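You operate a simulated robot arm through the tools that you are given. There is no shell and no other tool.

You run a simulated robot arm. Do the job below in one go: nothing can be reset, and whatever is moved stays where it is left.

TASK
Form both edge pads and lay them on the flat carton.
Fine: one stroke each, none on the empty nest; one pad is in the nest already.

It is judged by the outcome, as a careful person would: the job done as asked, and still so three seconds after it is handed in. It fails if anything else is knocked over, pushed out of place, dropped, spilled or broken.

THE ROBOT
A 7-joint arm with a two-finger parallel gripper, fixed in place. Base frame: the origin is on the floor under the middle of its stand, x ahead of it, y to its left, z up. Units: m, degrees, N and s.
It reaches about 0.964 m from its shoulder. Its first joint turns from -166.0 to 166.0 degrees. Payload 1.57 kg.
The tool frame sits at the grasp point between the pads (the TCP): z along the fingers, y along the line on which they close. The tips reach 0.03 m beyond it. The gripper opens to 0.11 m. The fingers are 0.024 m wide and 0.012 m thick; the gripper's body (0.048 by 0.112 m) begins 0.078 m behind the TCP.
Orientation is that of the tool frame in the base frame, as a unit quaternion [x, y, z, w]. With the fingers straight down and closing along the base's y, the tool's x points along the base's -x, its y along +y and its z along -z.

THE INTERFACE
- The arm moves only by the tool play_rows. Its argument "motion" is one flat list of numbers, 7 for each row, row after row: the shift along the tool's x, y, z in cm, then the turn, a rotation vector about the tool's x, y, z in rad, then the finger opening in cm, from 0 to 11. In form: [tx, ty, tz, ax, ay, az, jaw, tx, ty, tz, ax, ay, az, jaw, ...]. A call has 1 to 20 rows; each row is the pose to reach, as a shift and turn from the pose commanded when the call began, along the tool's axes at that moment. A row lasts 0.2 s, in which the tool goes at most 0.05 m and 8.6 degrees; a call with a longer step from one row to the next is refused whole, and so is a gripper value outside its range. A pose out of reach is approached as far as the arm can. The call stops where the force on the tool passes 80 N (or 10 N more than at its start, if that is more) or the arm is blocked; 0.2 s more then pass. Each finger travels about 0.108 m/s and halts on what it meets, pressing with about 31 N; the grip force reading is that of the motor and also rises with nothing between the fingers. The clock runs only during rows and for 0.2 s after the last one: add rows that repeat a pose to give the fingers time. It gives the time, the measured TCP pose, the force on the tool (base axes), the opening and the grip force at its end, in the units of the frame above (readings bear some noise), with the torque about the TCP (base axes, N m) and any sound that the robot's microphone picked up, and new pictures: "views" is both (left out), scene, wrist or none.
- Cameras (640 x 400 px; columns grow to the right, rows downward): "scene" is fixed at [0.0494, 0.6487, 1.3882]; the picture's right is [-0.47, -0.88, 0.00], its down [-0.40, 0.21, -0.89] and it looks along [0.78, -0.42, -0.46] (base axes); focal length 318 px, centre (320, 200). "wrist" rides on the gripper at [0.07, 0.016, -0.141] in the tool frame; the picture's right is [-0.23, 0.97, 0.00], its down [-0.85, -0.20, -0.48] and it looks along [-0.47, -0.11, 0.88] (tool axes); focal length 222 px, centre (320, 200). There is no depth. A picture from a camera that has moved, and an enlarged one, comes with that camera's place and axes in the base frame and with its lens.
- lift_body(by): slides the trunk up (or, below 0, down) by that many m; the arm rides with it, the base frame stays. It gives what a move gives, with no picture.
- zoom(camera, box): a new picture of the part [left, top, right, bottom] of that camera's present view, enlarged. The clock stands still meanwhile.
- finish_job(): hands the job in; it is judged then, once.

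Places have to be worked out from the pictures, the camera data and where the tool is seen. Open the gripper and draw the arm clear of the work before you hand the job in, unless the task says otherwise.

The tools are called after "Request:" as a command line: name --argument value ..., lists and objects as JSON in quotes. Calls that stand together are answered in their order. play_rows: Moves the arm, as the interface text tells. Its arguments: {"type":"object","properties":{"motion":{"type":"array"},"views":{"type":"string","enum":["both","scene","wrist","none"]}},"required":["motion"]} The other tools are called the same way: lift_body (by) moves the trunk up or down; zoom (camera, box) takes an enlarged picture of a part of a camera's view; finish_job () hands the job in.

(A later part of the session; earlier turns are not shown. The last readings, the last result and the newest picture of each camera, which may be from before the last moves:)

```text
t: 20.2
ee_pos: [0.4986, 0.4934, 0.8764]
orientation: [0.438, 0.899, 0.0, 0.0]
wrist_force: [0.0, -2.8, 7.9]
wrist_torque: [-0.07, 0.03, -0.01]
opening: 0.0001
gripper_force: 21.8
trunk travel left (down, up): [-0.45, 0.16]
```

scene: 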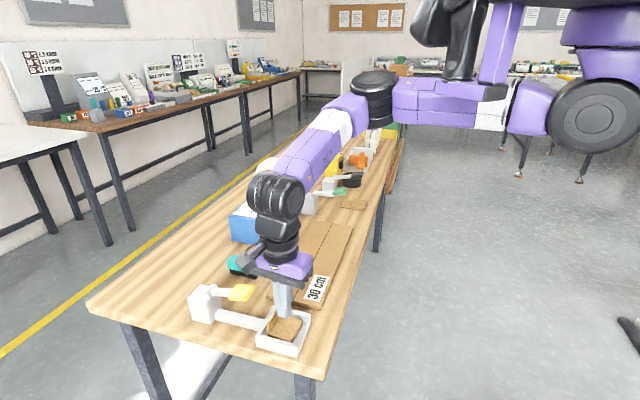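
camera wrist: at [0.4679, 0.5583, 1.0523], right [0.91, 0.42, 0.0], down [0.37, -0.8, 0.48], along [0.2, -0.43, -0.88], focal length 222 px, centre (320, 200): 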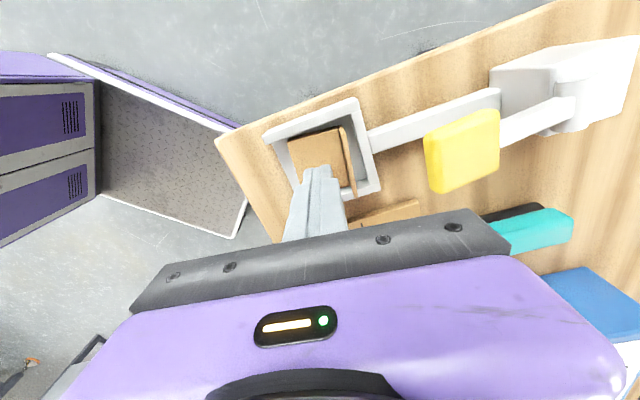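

Contact at about 8 N, so the block's top is near z 0.8465. I press a touch more and drag toward the open side of the nest by 1.5 cm.

Request:
play_rows --motion '[0, 0, 0.1, 0, 0, 0, 0, -0.04, -0.3, 0.1, 0, 0, 0, 0, -0.07, -0.6, 0.1, 0, 0, 0, 0, -0.11, -0.9, 0.1, 0, 0, 0, 0, -0.14, -1.2, 0.1, 0, 0, 0, 0, -0.18, -1.5, 0.1, 0, 0, 0, 0]' --views "both"

Request:
zoom --camera "scene" --box '[240, 285, 320, 360]'

Request:
zoom --camera "wrist" --box '[220, 80, 440, 230]'

```text
t: 21.6
ee_pos: [0.4858, 0.484, 0.8753]
orientation: [0.437, 0.899, 0.002, 0.0]
wrist_force: [7.7, 7.1, 26.4]
wrist_torque: [0.21, -0.19, 0.04]
opening: 0.0
gripper_force: 21.0
trunk travel left (down, up): [-0.45, 0.16]
camera wrist: at [0.4573, 0.5478, 1.0171], right [0.91, 0.42, 0.0], down [0.37, -0.8, 0.48], along [0.2, -0.43, -0.88], focal length 222 px, centre (320, 200)
```

scene: 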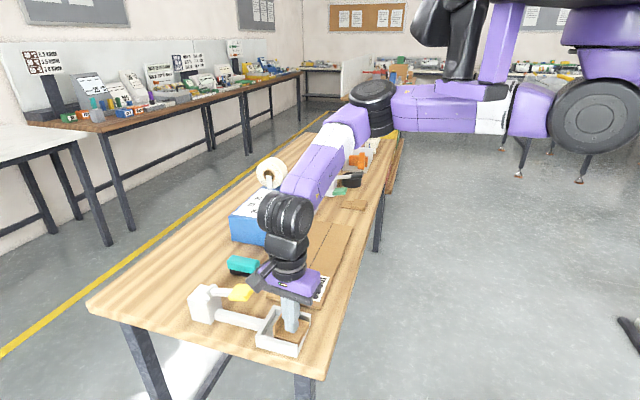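
wrist: 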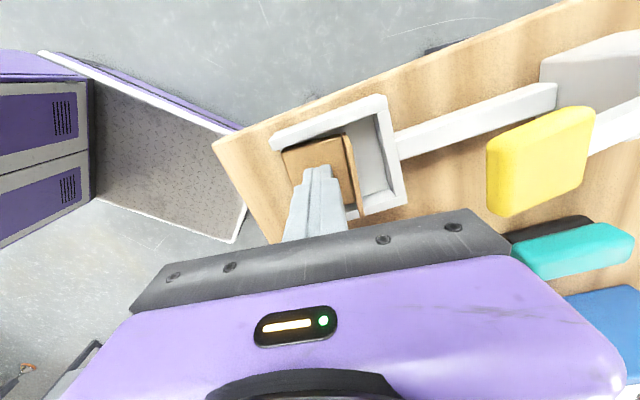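

```text
5.33 times, centred on (280, 322) of scene
camera zoom: at [0.0494, 0.6487, 1.3882], right [-0.47, -0.88, 0.0], down [-0.4, 0.21, -0.89], along [0.78, -0.42, -0.46], focal length 1694 px, centre (533, -453)
```

zoom: 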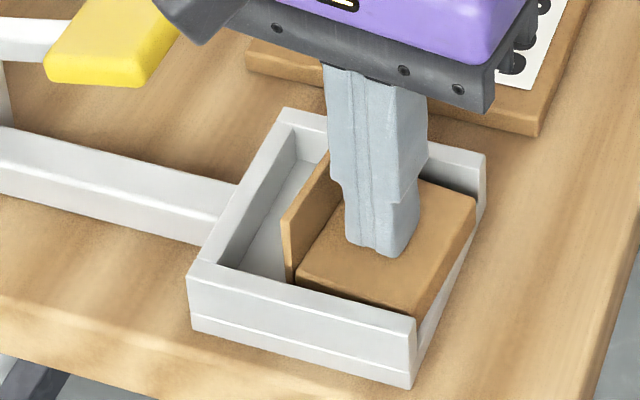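

```text
2.67 times, centred on (330, 155) of wrist
camera zoom: at [0.4573, 0.5478, 1.0171], right [0.91, 0.42, 0.0], down [0.37, -0.8, 0.48], along [0.2, -0.43, -0.88], focal length 592 px, centre (293, 320)
```

zoom: 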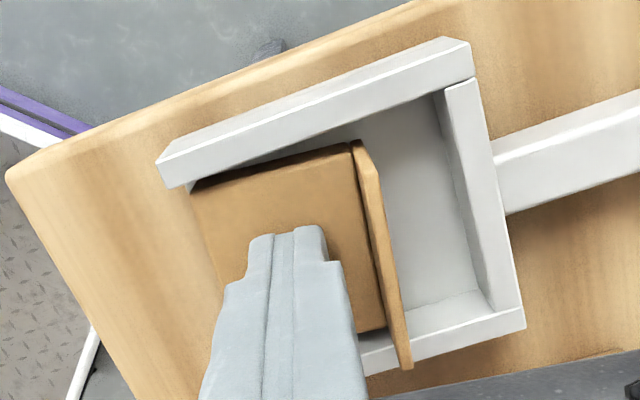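

The drag worked: the pad slid about 1.5 cm out, leaving a wide gap by the wall. I raise and open the fingers to 7 cm to line up a grip on the block.

Request:
play_rows --motion '[0, 0, -0.5, 0, 0, 0, 0, 0, 0, -2, 0, 0, 0, 2, 0, 0, -4, 0, 0, 0, 4, 0, 0, -6, 0, 0, 0, 6, 0, 0, -7, 0, 0, 0, 7, 0, 0, -7, 0, 0, 0, 7]' --views "both"

Request:
zoom --camera "scene" --box '[240, 285, 320, 360]'

Request:
zoom --camera "wrist" --box '[220, 80, 420, 220]'

```text
t: 23.0
ee_pos: [0.4863, 0.4832, 0.9449]
orientation: [0.438, 0.899, 0.0, 0.0]
wrist_force: [0.0, 0.3, 0.6]
wrist_torque: [0.01, -0.03, 0.0]
opening: 0.0701
gripper_force: 0.0
trunk travel left (down, up): [-0.45, 0.16]
camera wrist: at [0.4568, 0.5474, 1.0857], right [0.91, 0.42, 0.0], down [0.37, -0.8, 0.48], along [0.2, -0.43, -0.88], focal length 222 px, centre (320, 200)
```

scene: 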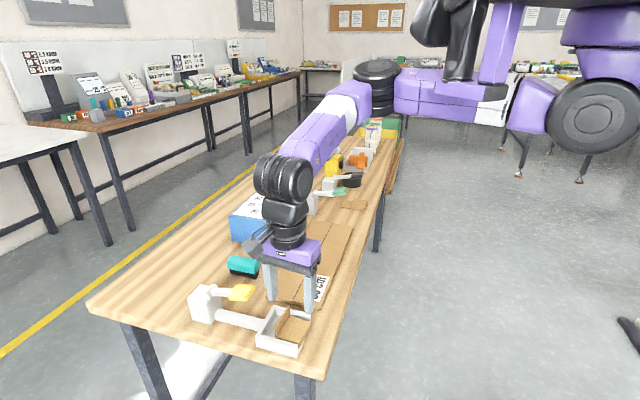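
wrist: 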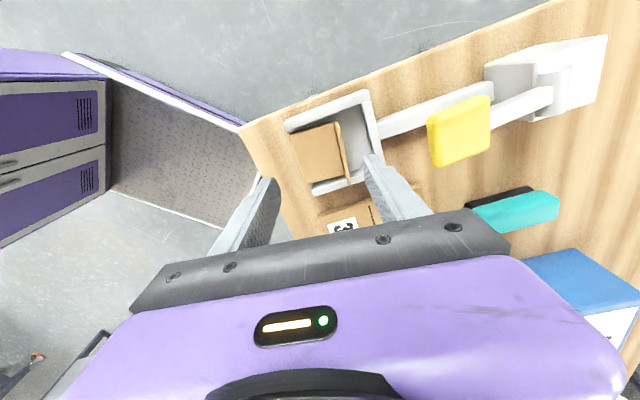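

```text
5.33 times, centred on (280, 322) of scene
camera zoom: at [0.0494, 0.6487, 1.3882], right [-0.47, -0.88, 0.0], down [-0.4, 0.21, -0.89], along [0.78, -0.42, -0.46], focal length 1694 px, centre (533, -453)
```

zoom: 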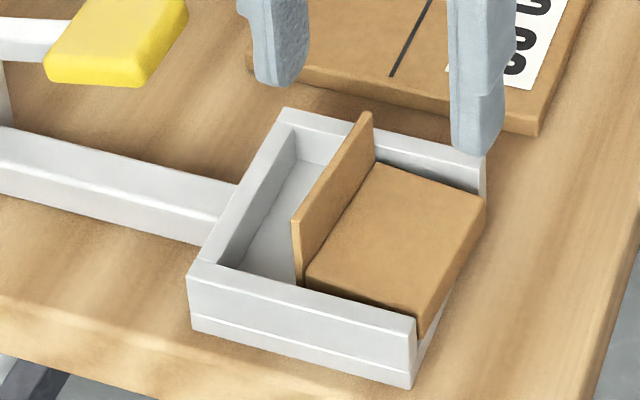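

```text
2.86 times, centred on (320, 150) of wrist
camera zoom: at [0.4568, 0.5474, 1.0857], right [0.91, 0.42, 0.0], down [0.37, -0.8, 0.48], along [0.2, -0.43, -0.88], focal length 635 px, centre (320, 343)
```

zoom: 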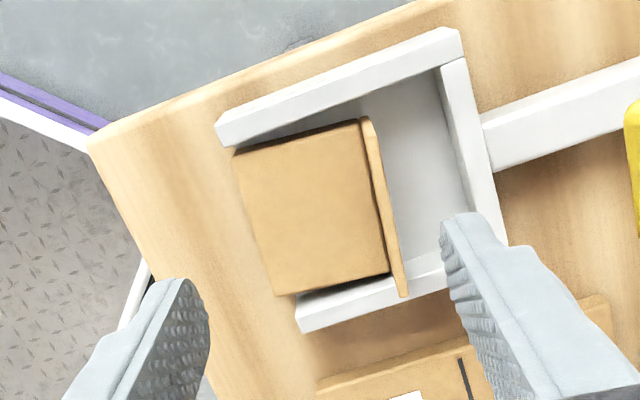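

The block is aligned with the gripper within about 1° and its centre is 2 mm off the TCP. I correct this, descend with the fingers straddling it (tips about 5 mm above the nest floor) and close.

Request:
play_rows --motion '[-0.18, -0.24, 1.5, 0, 0, 0, 7, -0.18, -0.24, 3.5, 0, 0, 0, 7, -0.18, -0.24, 5.5, 0, 0, 0, 7, -0.18, -0.24, 7, 0, 0, 0, 7, -0.18, -0.24, 8.0, 0, 0, 0, 7, -0.18, -0.24, 8.0, 0, 0, 0, 7]' --views "both"

Request:
zoom --camera "scene" --box '[240, 285, 320, 360]'

Request:
zoom --camera "wrist" --box '[220, 80, 420, 220]'

```text
t: 24.4
ee_pos: [0.4862, 0.4788, 0.8643]
orientation: [0.437, 0.899, -0.001, 0.0]
wrist_force: [-0.4, 0.9, 0.0]
wrist_torque: [-0.01, 0.03, 0.03]
opening: 0.07
gripper_force: 0.0
trunk travel left (down, up): [-0.45, 0.16]
camera wrist: at [0.4563, 0.5442, 1.0059], right [0.91, 0.42, 0.0], down [0.37, -0.8, 0.48], along [0.2, -0.43, -0.88], focal length 222 px, centre (320, 200)
```

scene: 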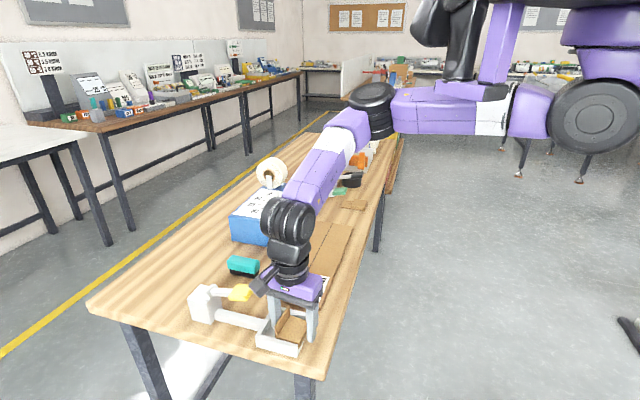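
wrist: 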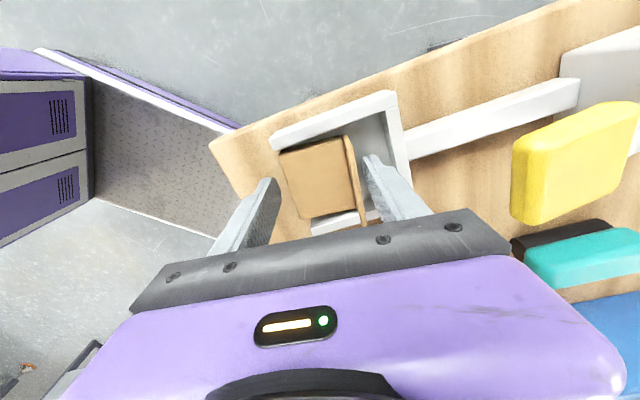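

```text
5.33 times, centred on (280, 322) of scene
camera zoom: at [0.0494, 0.6487, 1.3882], right [-0.47, -0.88, 0.0], down [-0.4, 0.21, -0.89], along [0.78, -0.42, -0.46], focal length 1694 px, centre (533, -453)
```

zoom: 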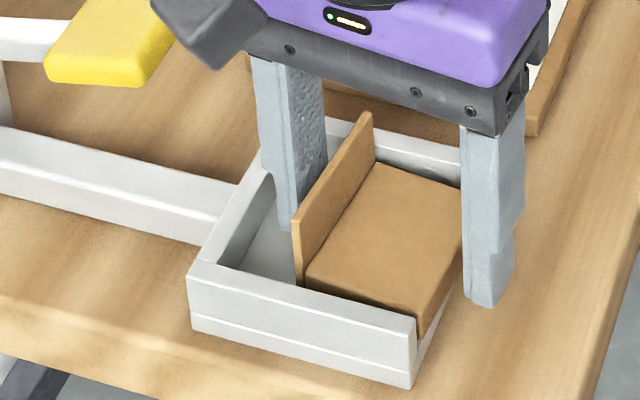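

```text
2.86 times, centred on (320, 150) of wrist
camera zoom: at [0.4563, 0.5442, 1.0059], right [0.91, 0.42, 0.0], down [0.37, -0.8, 0.48], along [0.2, -0.43, -0.88], focal length 635 px, centre (320, 343)
```

zoom: 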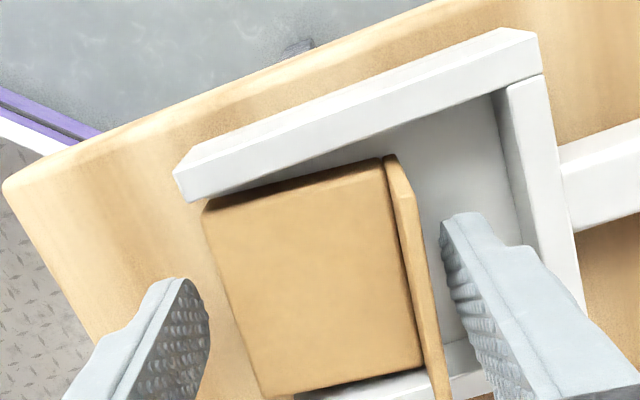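

Both fingers are in place on either side of the pad, clear of the walls and with no contact force. I close the gripper on the pad.

Request:
play_rows --motion '[0, 0, 0, 0, 0, 0, 5.5, 0, 0, 0, 0, 0, 0, 4, 0, 0, 0, 0, 0, 0, 3, 0, 0, 0, 0, 0, 0, 3, 0, 0, 0, 0, 0, 0, 3]' --views "both"

Request:
zoom --camera "scene" --box '[240, 285, 320, 360]'

```text
t: 25.6
ee_pos: [0.4866, 0.4798, 0.8643]
orientation: [0.438, 0.899, -0.001, 0.0]
wrist_force: [-0.3, -0.2, 0.2]
wrist_torque: [-0.01, 0.02, -0.01]
opening: 0.0489
gripper_force: 30.6
trunk travel left (down, up): [-0.45, 0.16]
camera wrist: at [0.4563, 0.5442, 1.006], right [0.91, 0.42, 0.0], down [0.37, -0.8, 0.48], along [0.2, -0.43, -0.88], focal length 222 px, centre (320, 200)
```

scene: 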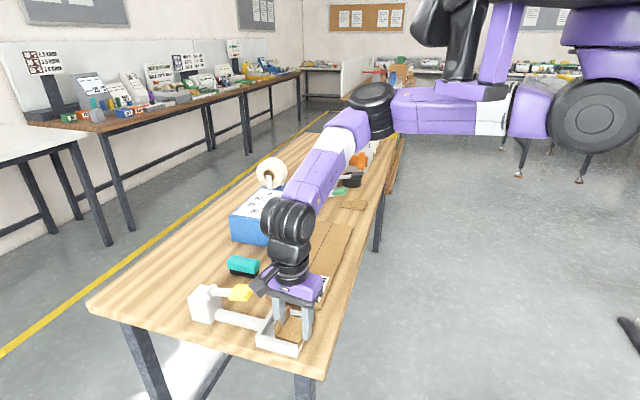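
wrist: 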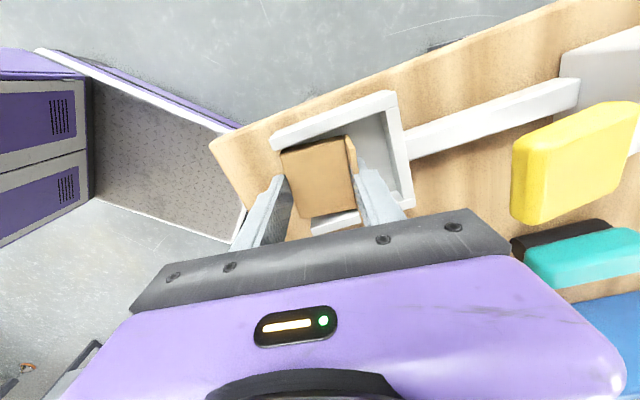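

```text
5.33 times, centred on (280, 322) of scene
camera zoom: at [0.0494, 0.6487, 1.3882], right [-0.47, -0.88, 0.0], down [-0.4, 0.21, -0.89], along [0.78, -0.42, -0.46], focal length 1694 px, centre (533, -453)
```

zoom: 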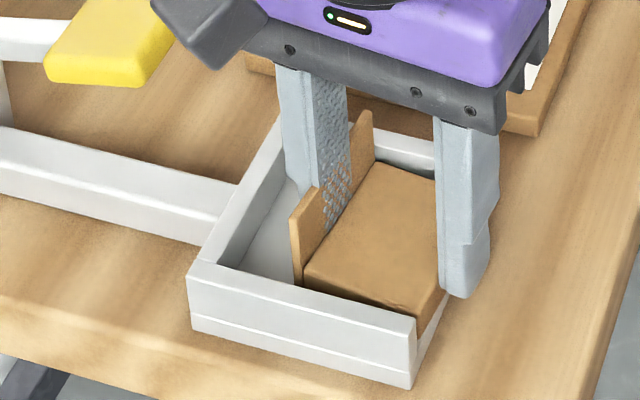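

The pad is held firmly (opening 4.9 cm, 31 N). I lift straight up out of the nest.

Request:
play_rows --motion '[0, 0, -0.5, 0, 0, 0, 3, 0, 0, -1.5, 0, 0, 0, 3, 0, 0, -3, 0, 0, 0, 3, 0, 0, -5, 0, 0, 0, 3, 0, 0, -7, 0, 0, 0, 3, 0, 0, -9, 0, 0, 0, 3, 0, 0, -10, 0, 0, 0, 3]' --views "both"

Request:
zoom --camera "scene" --box '[220, 230, 340, 360]'

```text
t: 27.2
ee_pos: [0.4867, 0.481, 0.9663]
orientation: [0.438, 0.899, 0.0, 0.0]
wrist_force: [1.1, -0.7, -0.2]
wrist_torque: [-0.06, 0.01, -0.01]
opening: 0.0486
gripper_force: 31.1
trunk travel left (down, up): [-0.45, 0.16]
camera wrist: at [0.4557, 0.5457, 1.1069], right [0.91, 0.42, 0.0], down [0.37, -0.8, 0.48], along [0.2, -0.43, -0.88], focal length 222 px, centre (320, 200)
```

scene: 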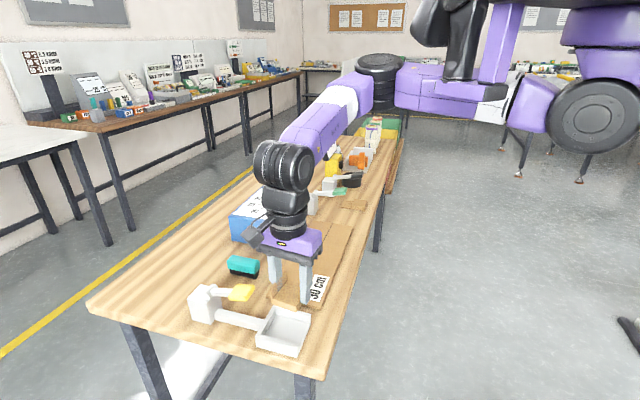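
wrist: 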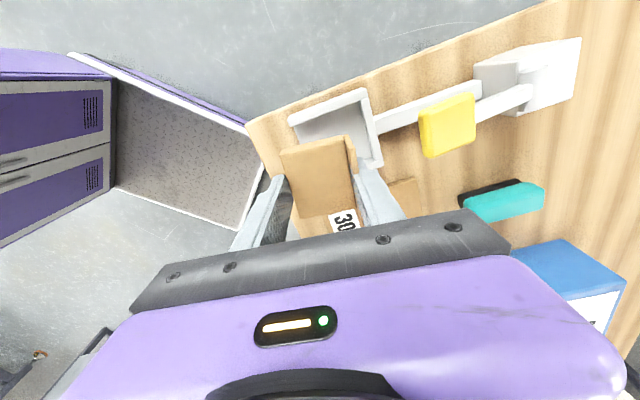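

```text
3.08 times, centred on (280, 295) of scene
camera zoom: at [0.0494, 0.6487, 1.3882], right [-0.47, -0.88, 0.0], down [-0.4, 0.21, -0.89], along [0.78, -0.42, -0.46], focal length 978 px, centre (443, -92)
```

zoom: 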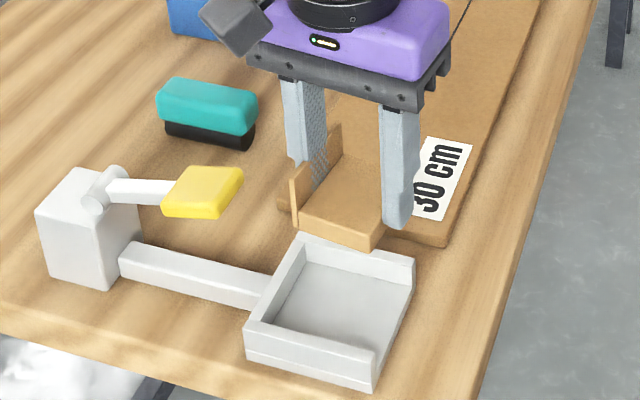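

The pad is out of the nest with its flap upright. I carry it over the carton (target about x 0.68, y 0.33), turning back to line up with the carton.

Request:
play_rows --motion '[-3.4, 0.85, 0, 0, 0, -0.017, 3, -6.9, 1.7, 0, 0, 0, -0.034, 3, -10.3, 2.6, 0, 0, 0, -0.052, 3, -13.7, 3.4, 0, 0, 0, -0.07, 3, -17.2, 4.3, 0, 0, 0, -0.087, 3, -20.6, 5.1, 0, 0, 0, -0.104, 3, -24.05, 6.0, 0, 0, 0, -0.121, 3, -24.05, 6.0, 0, 0, 0, -0.121, 3]' --views "both"

Request:
zoom --camera "scene" --box '[220, 180, 400, 320]'

```text
t: 29.0
ee_pos: [0.6819, 0.3282, 0.9649]
orientation: [0.382, 0.924, 0.0, 0.0]
wrist_force: [0.4, 0.8, -0.6]
wrist_torque: [0.0, 0.0, 0.01]
opening: 0.0487
gripper_force: 31.4
trunk travel left (down, up): [-0.45, 0.16]
camera wrist: at [0.6447, 0.3883, 1.1069], right [0.85, 0.53, 0.0], down [0.46, -0.75, 0.48], along [0.25, -0.41, -0.88], focal length 222 px, centre (320, 200)
```

scene: 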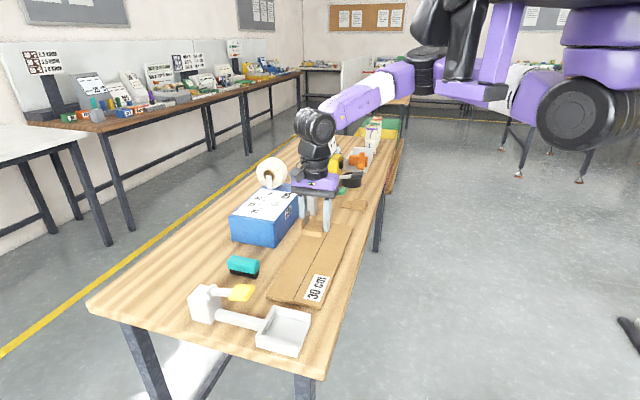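
wrist: 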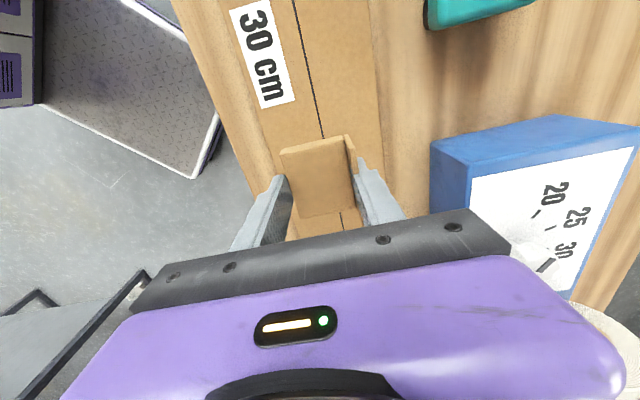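

```text
2.86 times, centred on (310, 250) of scene
camera zoom: at [0.0494, 0.6487, 1.3882], right [-0.47, -0.88, 0.0], down [-0.4, 0.21, -0.89], along [0.78, -0.42, -0.46], focal length 908 px, centre (349, 57)
```

zoom: 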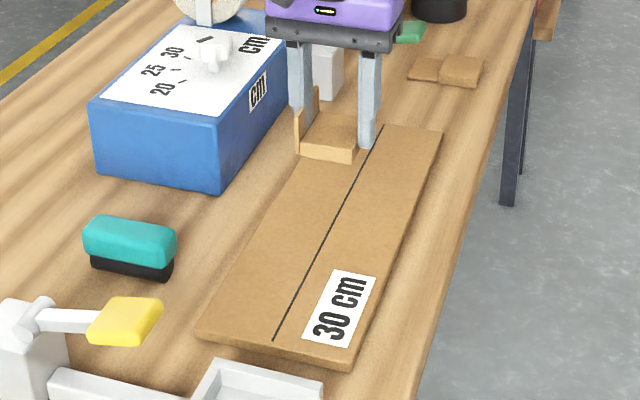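

The pad is centred over the carton near the crease line. I lower it to just above the carton.

Request:
play_rows --motion '[0, 0, 2, 0, 0, 0, 3, 0, 0, 4, 0, 0, 0, 3, 0, 0, 6, 0, 0, 0, 3, 0, 0, 7.5, 0, 0, 0, 3, 0, 0, 8.6, 0, 0, 0, 3, 0, 0, 8.6, 0, 0, 0, 3]' --views "scene"

Request:
zoom --camera "scene" --box '[270, 190, 370, 270]'

```text
t: 30.4
ee_pos: [0.6813, 0.3273, 0.8787]
orientation: [0.381, 0.924, 0.0, 0.0]
wrist_force: [-0.7, 0.6, -0.3]
wrist_torque: [0.03, 0.01, -0.01]
opening: 0.0488
gripper_force: 31.0
trunk travel left (down, up): [-0.45, 0.16]
```

scene: 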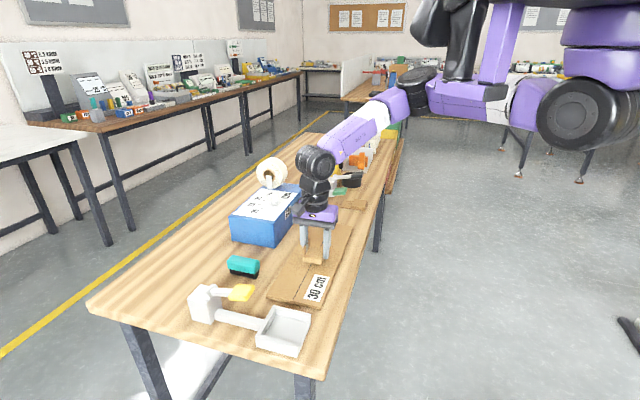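

```text
5.00 times, centred on (320, 230) of scene
camera zoom: at [0.0494, 0.6487, 1.3882], right [-0.47, -0.88, 0.0], down [-0.4, 0.21, -0.89], along [0.78, -0.42, -0.46], focal length 1589 px, centre (320, 50)
```

zoom: 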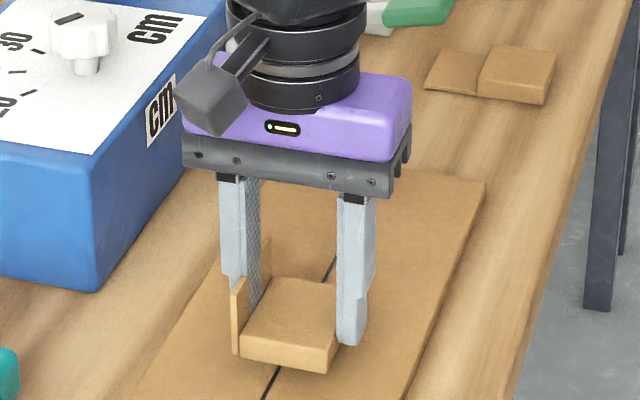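

Still about a centimetre above the carton with no contact. I lower in small steps and watch the vertical force.

Request:
play_rows --motion '[0, 0, 0.3, 0, 0, 0, 3, 0, 0, 0.5, 0, 0, 0, 3, 0, 0, 0.7, 0, 0, 0, 3, 0, 0, 0.8, 0, 0, 0, 3, 0, 0, 0.9, 0, 0, 0, 3]' --views "none"

```text
t: 31.6
ee_pos: [0.6822, 0.3272, 0.8696]
orientation: [0.382, 0.924, 0.0, 0.0]
wrist_force: [-0.9, 0.9, 0.4]
wrist_torque: [-0.01, 0.02, 0.01]
opening: 0.0487
gripper_force: 30.4
trunk travel left (down, up): [-0.45, 0.16]
```

No contact yet at TCP z 0.8696; a few more 1 mm steps.

Request:
play_rows --motion '[0, 0, 0.1, 0, 0, 0, 3, 0, 0, 0.2, 0, 0, 0, 3, 0, 0, 0.3, 0, 0, 0, 3]' --views "scene"

Request:
zoom --camera "scene" --box '[290, 225, 350, 270]'

```text
t: 32.4
ee_pos: [0.6812, 0.3285, 0.8664]
orientation: [0.381, 0.924, 0.0, -0.001]
wrist_force: [0.0, -0.1, -0.1]
wrist_torque: [-0.03, -0.02, 0.03]
opening: 0.0487
gripper_force: 30.4
trunk travel left (down, up): [-0.45, 0.16]
```

scene: 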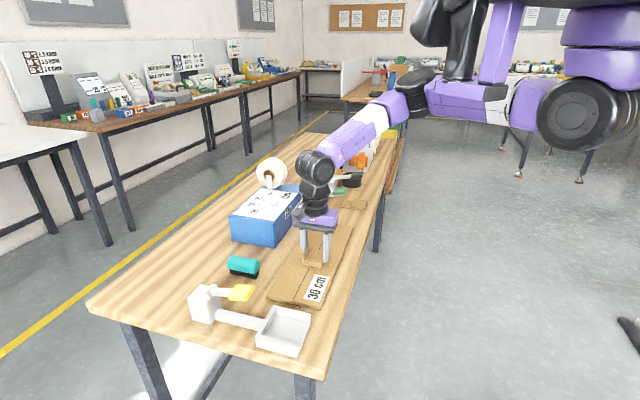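

```text
8.89 times, centred on (320, 248) of scene
camera zoom: at [0.0494, 0.6487, 1.3882], right [-0.47, -0.88, 0.0], down [-0.4, 0.21, -0.89], along [0.78, -0.42, -0.46], focal length 2824 px, centre (320, -222)
```

zoom: 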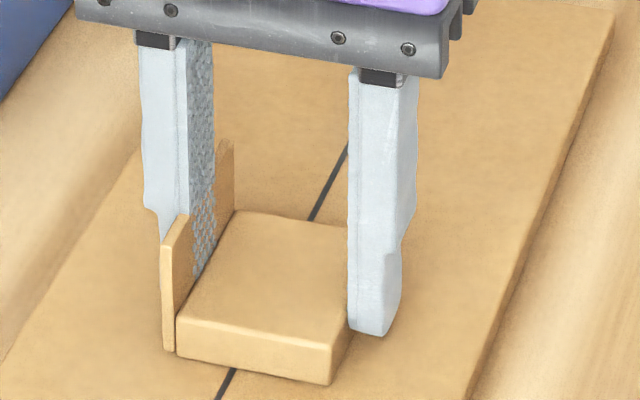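

It looks very close to the surface but there is no load yet; I keep stepping down 1 mm at a time.

Request:
play_rows --motion '[0, 0, 0.1, 0, 0, 0, 3, 0, 0, 0.2, 0, 0, 0, 3, 0, 0, 0.2, 0, 0, 0, 3]' --views "none"

```text
t: 33.2
ee_pos: [0.6814, 0.3265, 0.867]
orientation: [0.383, 0.924, 0.0, 0.0]
wrist_force: [-1.6, -4.5, 21.5]
wrist_torque: [-0.19, 0.14, 0.02]
opening: 0.049
gripper_force: 31.5
trunk travel left (down, up): [-0.45, 0.16]
```

The pad has touched down on the carton (21 N). I ease up 1.5 mm to unload, then open the fingers.

Request:
play_rows --motion '[0, 0, -0.1, 0, 0, 0, 3, 0, 0, -0.15, 0, 0, 0, 3, 0, 0, -0.15, 0, 0, 0, 5.2, 0, 0, -0.15, 0, 0, 0, 6, 0, 0, -0.15, 0, 0, 0, 7, 0, 0, -0.15, 0, 0, 0, 7]' --views "both"

Request:
zoom --camera "scene" --box '[290, 225, 350, 270]'

```text
t: 34.6
ee_pos: [0.6816, 0.3268, 0.8661]
orientation: [0.382, 0.924, 0.0, -0.001]
wrist_force: [0.1, -0.8, 0.3]
wrist_torque: [0.0, 0.0, -0.02]
opening: 0.0699
gripper_force: 0.0
trunk travel left (down, up): [-0.45, 0.16]
camera wrist: at [0.6443, 0.3886, 1.008], right [0.85, 0.53, 0.0], down [0.46, -0.75, 0.48], along [0.25, -0.41, -0.88], focal length 222 px, centre (320, 200)
```

scene: 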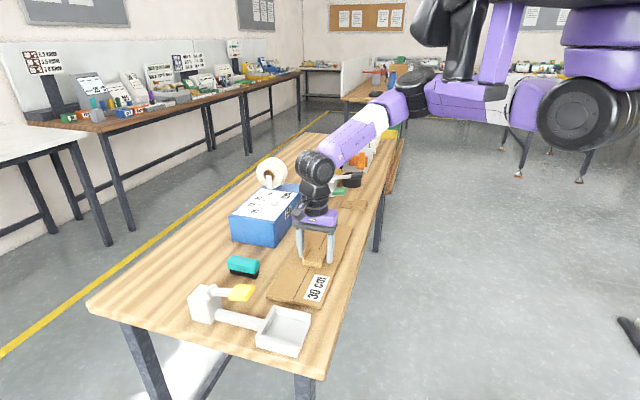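
wrist: 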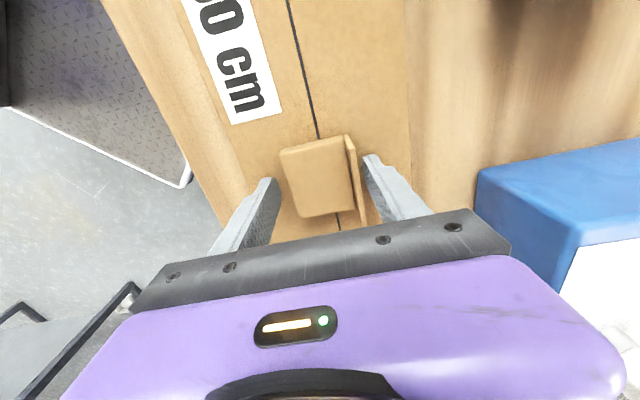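

```text
8.89 times, centred on (320, 248) of scene
camera zoom: at [0.0494, 0.6487, 1.3882], right [-0.47, -0.88, 0.0], down [-0.4, 0.21, -0.89], along [0.78, -0.42, -0.46], focal length 2824 px, centre (320, -222)
```

zoom: 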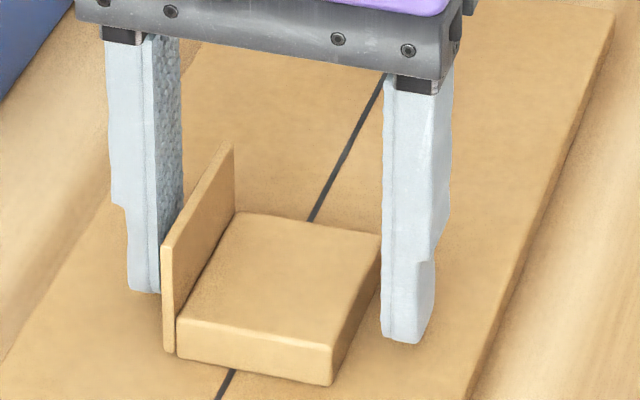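

Pad 1 is laid on the carton with its flap up. I raise well clear and travel to the second pad near the green lever, keeping above everything.

Request:
play_rows --motion '[0, 0, -1, 0, 0, 0, 7, 0, 0, -3, 0, 0, 0, 7, 0, 0, -6.5, 0, 0, 0, 7, 0, 0, -10, 0, 0, 0, 7, 0, 0, -14, 0, 0, 0, 7, -3.8, -0.6, -15, 0, 0, 0, 7, -7.6, -1.2, -16, 0, 0, 0, 7, -11.4, -1.8, -17, 0, 0, 0, 7, -15.2, -2.4, -17, 0, 0, 0, 7, -19, -3, -17, 0, 0, 0, 7, -22.8, -3.6, -17, 0, 0, 0, 7, -26.6, -4.2, -17, 0, 0, 0, 7, -30.4, -4.8, -17, 0, 0, 0, 7, -33.5, -5.5, -17, 0, 0, 0, 7, -33.5, -5.5, -17, 0, 0, 0, 7]' --views "both"

Request:
zoom --camera "scene" --box '[270, 130, 410, 290]'

Request:
zoom --camera "wrist" --box '[180, 40, 480, 230]'

```text
t: 37.8
ee_pos: [0.8823, 0.0507, 1.0375]
orientation: [0.382, 0.924, 0.0, 0.0]
wrist_force: [0.3, 0.5, -0.2]
wrist_torque: [0.02, 0.0, 0.04]
opening: 0.0697
gripper_force: 0.1
trunk travel left (down, up): [-0.45, 0.16]
camera wrist: at [0.8436, 0.1117, 1.1787], right [0.85, 0.53, 0.0], down [0.46, -0.75, 0.48], along [0.25, -0.41, -0.88], focal length 222 px, centre (320, 200)
```

scene: 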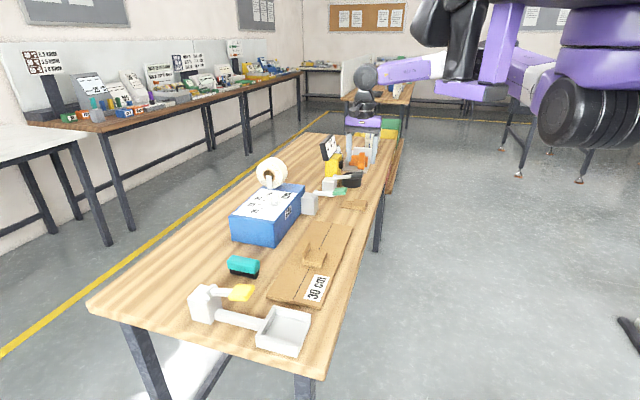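
wrist: 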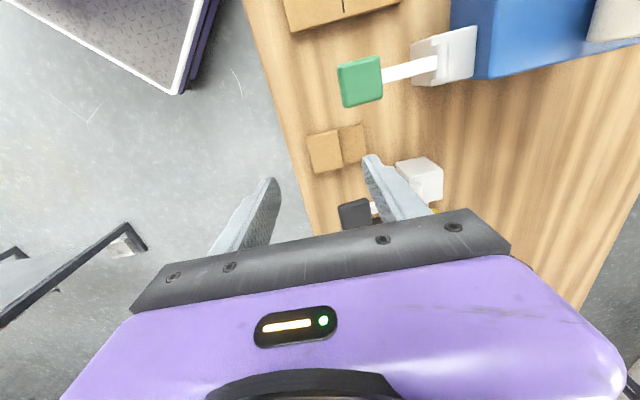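

```text
2.50 times, centred on (340, 210) of scene
camera zoom: at [0.0494, 0.6487, 1.3882], right [-0.47, -0.88, 0.0], down [-0.4, 0.21, -0.89], along [0.78, -0.42, -0.46], focal length 794 px, centre (270, 175)
```

zoom: 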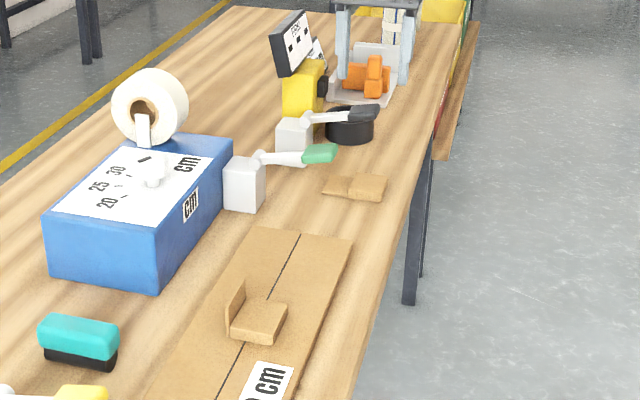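

```text
2.11 times, centred on (330, 135) of wrist
camera zoom: at [0.8436, 0.1117, 1.1787], right [0.85, 0.53, 0.0], down [0.46, -0.75, 0.48], along [0.25, -0.41, -0.88], focal length 468 px, centre (299, 337)
```

zoom: 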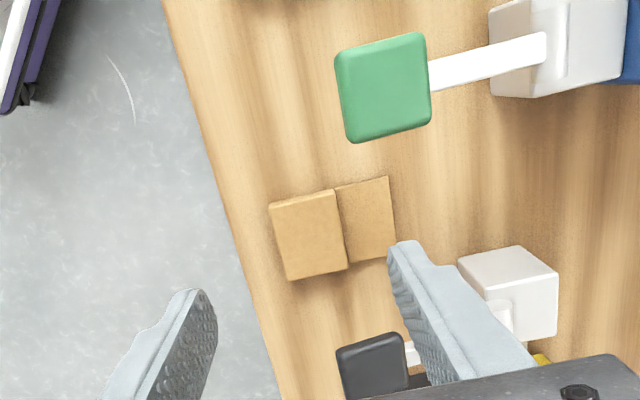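

Pad 2's block is about 3 cm ahead of the TCP along the table, centred at about (0.904, 0.030), already nearly parallel to the gripper. I move over it and lower part-way to check.

Request:
play_rows --motion '[-1.5, 0.1, 1, 0, 0, 0, 7, -2.97, 0.1, 2, 0, 0, 0, 7, -2.97, 0.1, 5, 0, 0, 0, 7, -2.97, 0.1, 8, 0, 0, 0, 7, -2.97, 0.1, 10.5, 0, 0, 0, 7, -2.97, 0.1, 10.5, 0, 0, 0, 7]' --views "both"

Request:
zoom --camera "scene" --box '[300, 130, 400, 220]'

Request:
zoom --camera "wrist" --box '[220, 80, 440, 230]'

```text
t: 39.2
ee_pos: [0.9018, 0.0317, 0.9292]
orientation: [0.382, 0.924, 0.0, 0.0]
wrist_force: [-0.6, -0.4, 0.4]
wrist_torque: [-0.04, 0.03, 0.02]
opening: 0.0702
gripper_force: 0.1
trunk travel left (down, up): [-0.45, 0.16]
camera wrist: at [0.8647, 0.0922, 1.0716], right [0.85, 0.53, 0.0], down [0.46, -0.75, 0.48], along [0.25, -0.41, -0.88], focal length 222 px, centre (320, 200)
```

scene: 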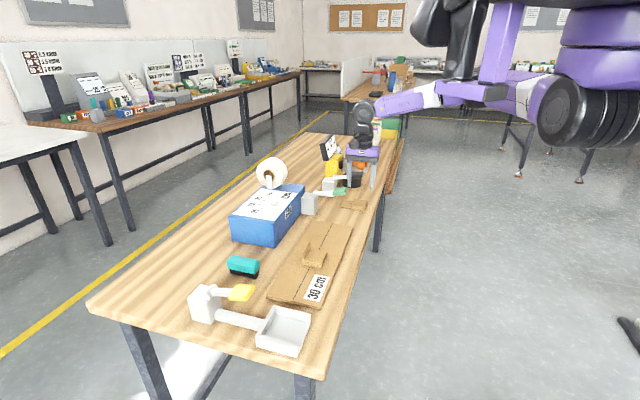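
wrist: 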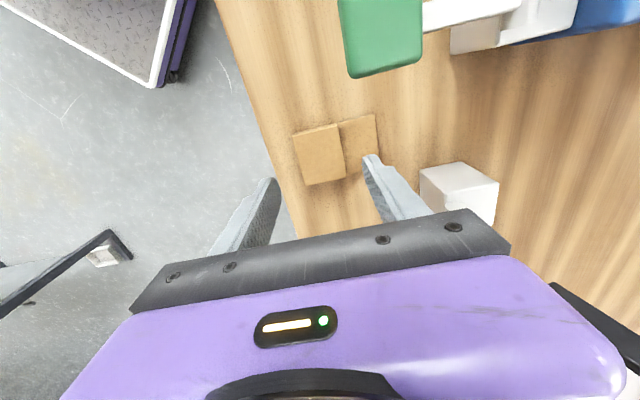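

```text
4.44 times, centred on (350, 175) of scene
camera zoom: at [0.0494, 0.6487, 1.3882], right [-0.47, -0.88, 0.0], down [-0.4, 0.21, -0.89], along [0.78, -0.42, -0.46], focal length 1412 px, centre (187, 311)
```

zoom: 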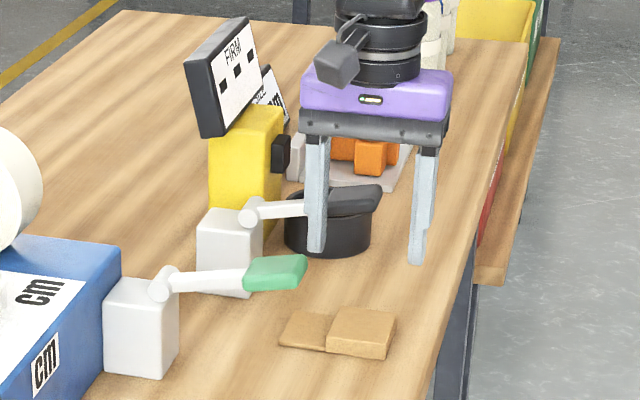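

```text
2.67 times, centred on (330, 155) of wrist
camera zoom: at [0.8647, 0.0922, 1.0716], right [0.85, 0.53, 0.0], down [0.46, -0.75, 0.48], along [0.25, -0.41, -0.88], focal length 592 px, centre (293, 320)
```

zoom: 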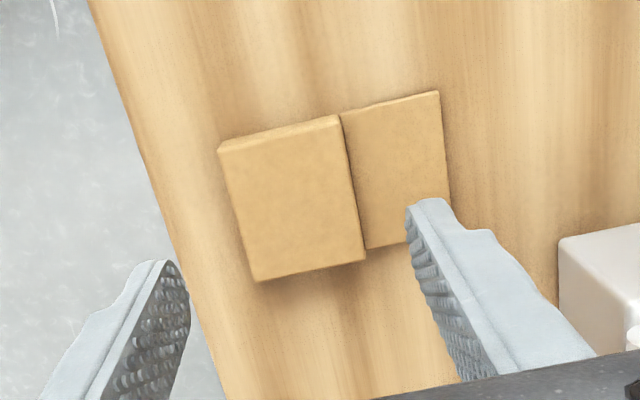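

The block is centred within 3 mm and aligned within 1°. I correct and lower around it, staying a little above the estimated table height (0.82).

Request:
play_rows --motion '[-0.3, -0.07, 1.5, 0, 0, 0, 7, -0.3, -0.07, 3, 0, 0, 0, 7, -0.3, -0.07, 4.5, 0, 0, 0, 7, -0.3, -0.07, 5.7, 0, 0, 0, 7, -0.3, -0.07, 6.5, 0, 0, 0, 7, -0.3, -0.07, 6.7, 0, 0, 0, 7]' --views "both"

Request:
zoom --camera "scene" --box '[310, 150, 390, 220]'

Request:
zoom --camera "wrist" --box '[220, 80, 440, 230]'

```text
t: 40.6
ee_pos: [0.9034, 0.0286, 0.8636]
orientation: [0.382, 0.924, 0.001, 0.0]
wrist_force: [0.2, 0.0, 0.1]
wrist_torque: [0.01, -0.03, -0.02]
opening: 0.07
gripper_force: 0.0
trunk travel left (down, up): [-0.45, 0.16]
camera wrist: at [0.866, 0.0899, 1.0057], right [0.85, 0.53, 0.0], down [0.46, -0.75, 0.48], along [0.25, -0.41, -0.88], focal length 222 px, centre (320, 200)
```

scene: 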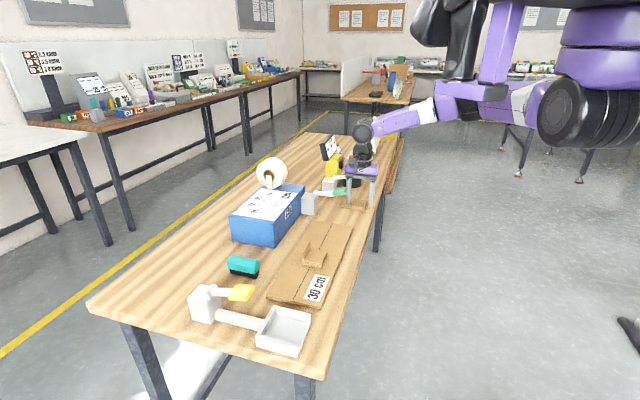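
wrist: 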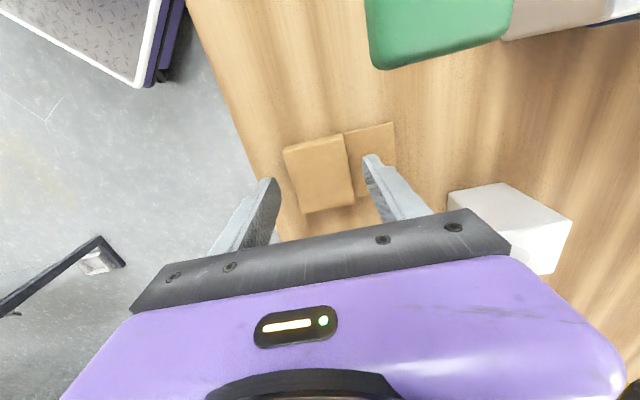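

```text
5.71 times, centred on (350, 185) of scene
camera zoom: at [0.0494, 0.6487, 1.3882], right [-0.47, -0.88, 0.0], down [-0.4, 0.21, -0.89], along [0.78, -0.42, -0.46], focal length 1816 px, centre (149, 286)
```

zoom: 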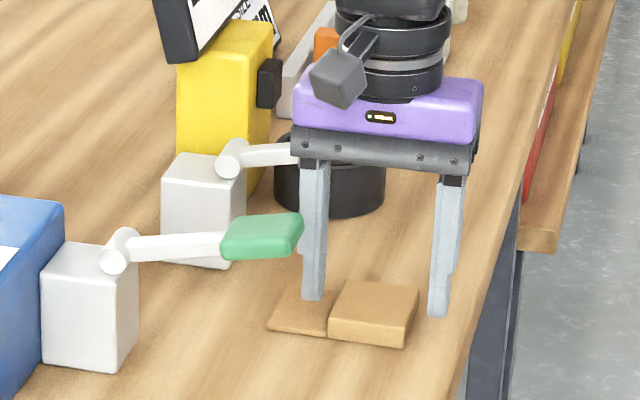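

```text
2.67 times, centred on (330, 155) of wrist
camera zoom: at [0.866, 0.0899, 1.0057], right [0.85, 0.53, 0.0], down [0.46, -0.75, 0.48], along [0.25, -0.41, -0.88], focal length 592 px, centre (293, 320)
```

zoom: 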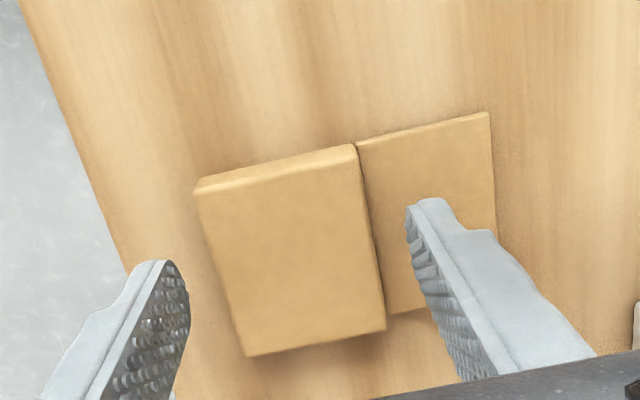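

The block is centred between the fingers. I lower another few millimetres in small steps, checking for table contact.

Request:
play_rows --motion '[0, 0, 0.2, 0, 0, 0, 7, 0, 0, 0.4, 0, 0, 0, 7, 0, 0, 0.6, 0, 0, 0, 7]' --views "none"

```text
t: 41.4
ee_pos: [0.9029, 0.0297, 0.8588]
orientation: [0.381, 0.924, 0.0, -0.001]
wrist_force: [-0.7, 0.1, 0.3]
wrist_torque: [0.01, -0.05, 0.01]
opening: 0.07
gripper_force: 0.0
trunk travel left (down, up): [-0.45, 0.16]
```

No contact; tips are around z 0.828. I lower 2 mm more and close on the block.

Request:
play_rows --motion '[0, 0, 0.2, 0, 0, 0, 7, 0, 0, 0.2, 0, 0, 0, 5.5, 0, 0, 0.2, 0, 0, 0, 4, 0, 0, 0.2, 0, 0, 0, 3, 0, 0, 0.2, 0, 0, 0, 3, 0, 0, 0.2, 0, 0, 0, 3]' --views "both"

Request:
zoom --camera "scene" --box '[310, 150, 390, 220]'

```text
t: 42.8
ee_pos: [0.9031, 0.0301, 0.8563]
orientation: [0.381, 0.924, 0.0, 0.0]
wrist_force: [0.7, 1.0, 0.6]
wrist_torque: [-0.03, 0.01, -0.01]
opening: 0.0487
gripper_force: 31.3
trunk travel left (down, up): [-0.45, 0.16]
camera wrist: at [0.8661, 0.0904, 0.9976], right [0.85, 0.53, 0.0], down [0.46, -0.75, 0.48], along [0.25, -0.41, -0.88], focal length 222 px, centre (320, 200)
```

scene: 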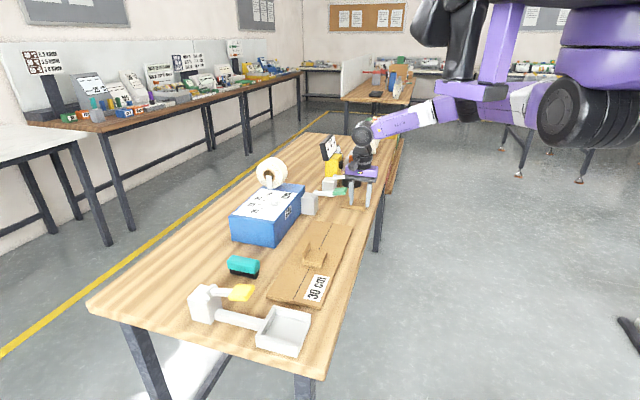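
wrist: 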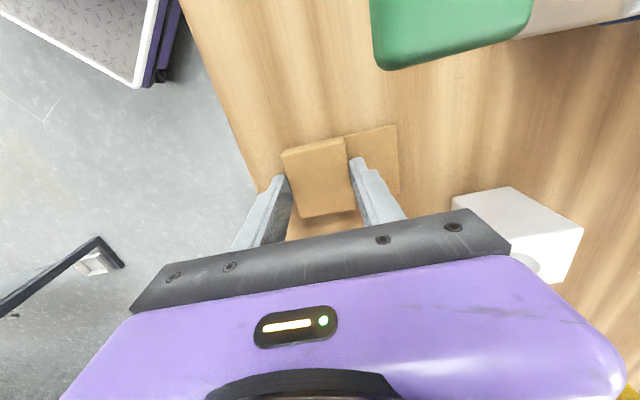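

```text
5.71 times, centred on (350, 185) of scene
camera zoom: at [0.0494, 0.6487, 1.3882], right [-0.47, -0.88, 0.0], down [-0.4, 0.21, -0.89], along [0.78, -0.42, -0.46], focal length 1816 px, centre (149, 286)
```

zoom: 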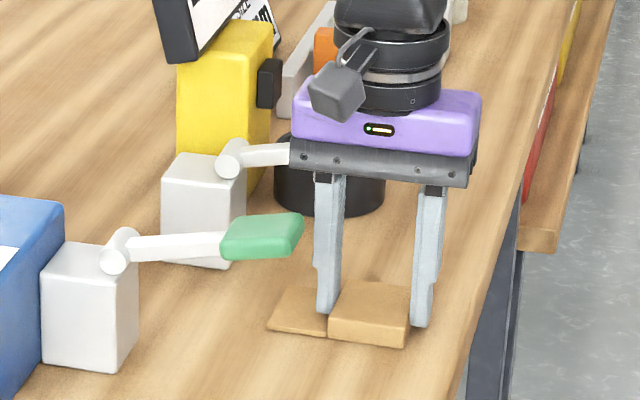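

Gripped at 4.9 cm. I lift it straight up well above the levers before travelling.

Request:
play_rows --motion '[0, 0, -0.5, 0, 0, 0, 3, 0, 0, -2, 0, 0, 0, 3, 0, 0, -4.5, 0, 0, 0, 3, 0, 0, -7.5, 0, 0, 0, 3, 0, 0, -10.5, 0, 0, 0, 3, 0, 0, -13.5, 0, 0, 0, 3, 0, 0, -17, 0, 0, 0, 3, 0, 0, -17, 0, 0, 0, 3]' --views "both"

```text
t: 44.6
ee_pos: [0.9027, 0.0287, 1.0249]
orientation: [0.382, 0.924, 0.0, -0.001]
wrist_force: [0.2, -0.1, -0.5]
wrist_torque: [-0.01, 0.01, -0.01]
opening: 0.0488
gripper_force: 30.6
trunk travel left (down, up): [-0.45, 0.16]
camera wrist: at [0.8655, 0.0885, 1.1664], right [0.85, 0.53, 0.0], down [0.46, -0.75, 0.48], along [0.25, -0.41, -0.88], focal length 222 px, centre (320, 200)
```

scene: 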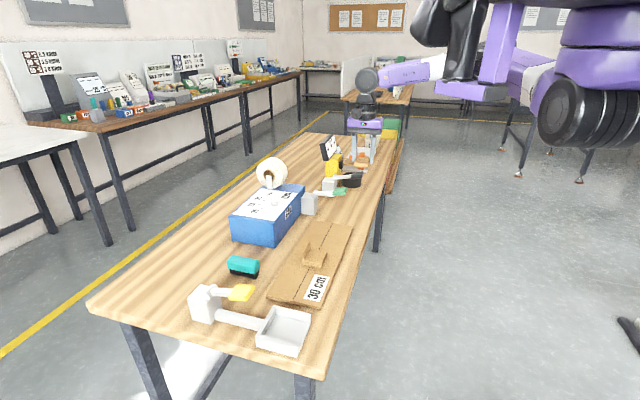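
wrist: 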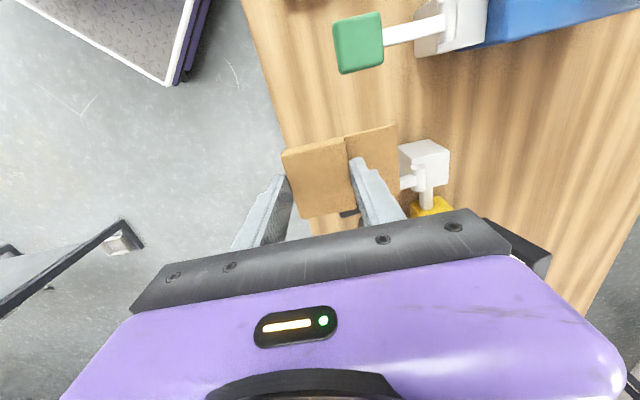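

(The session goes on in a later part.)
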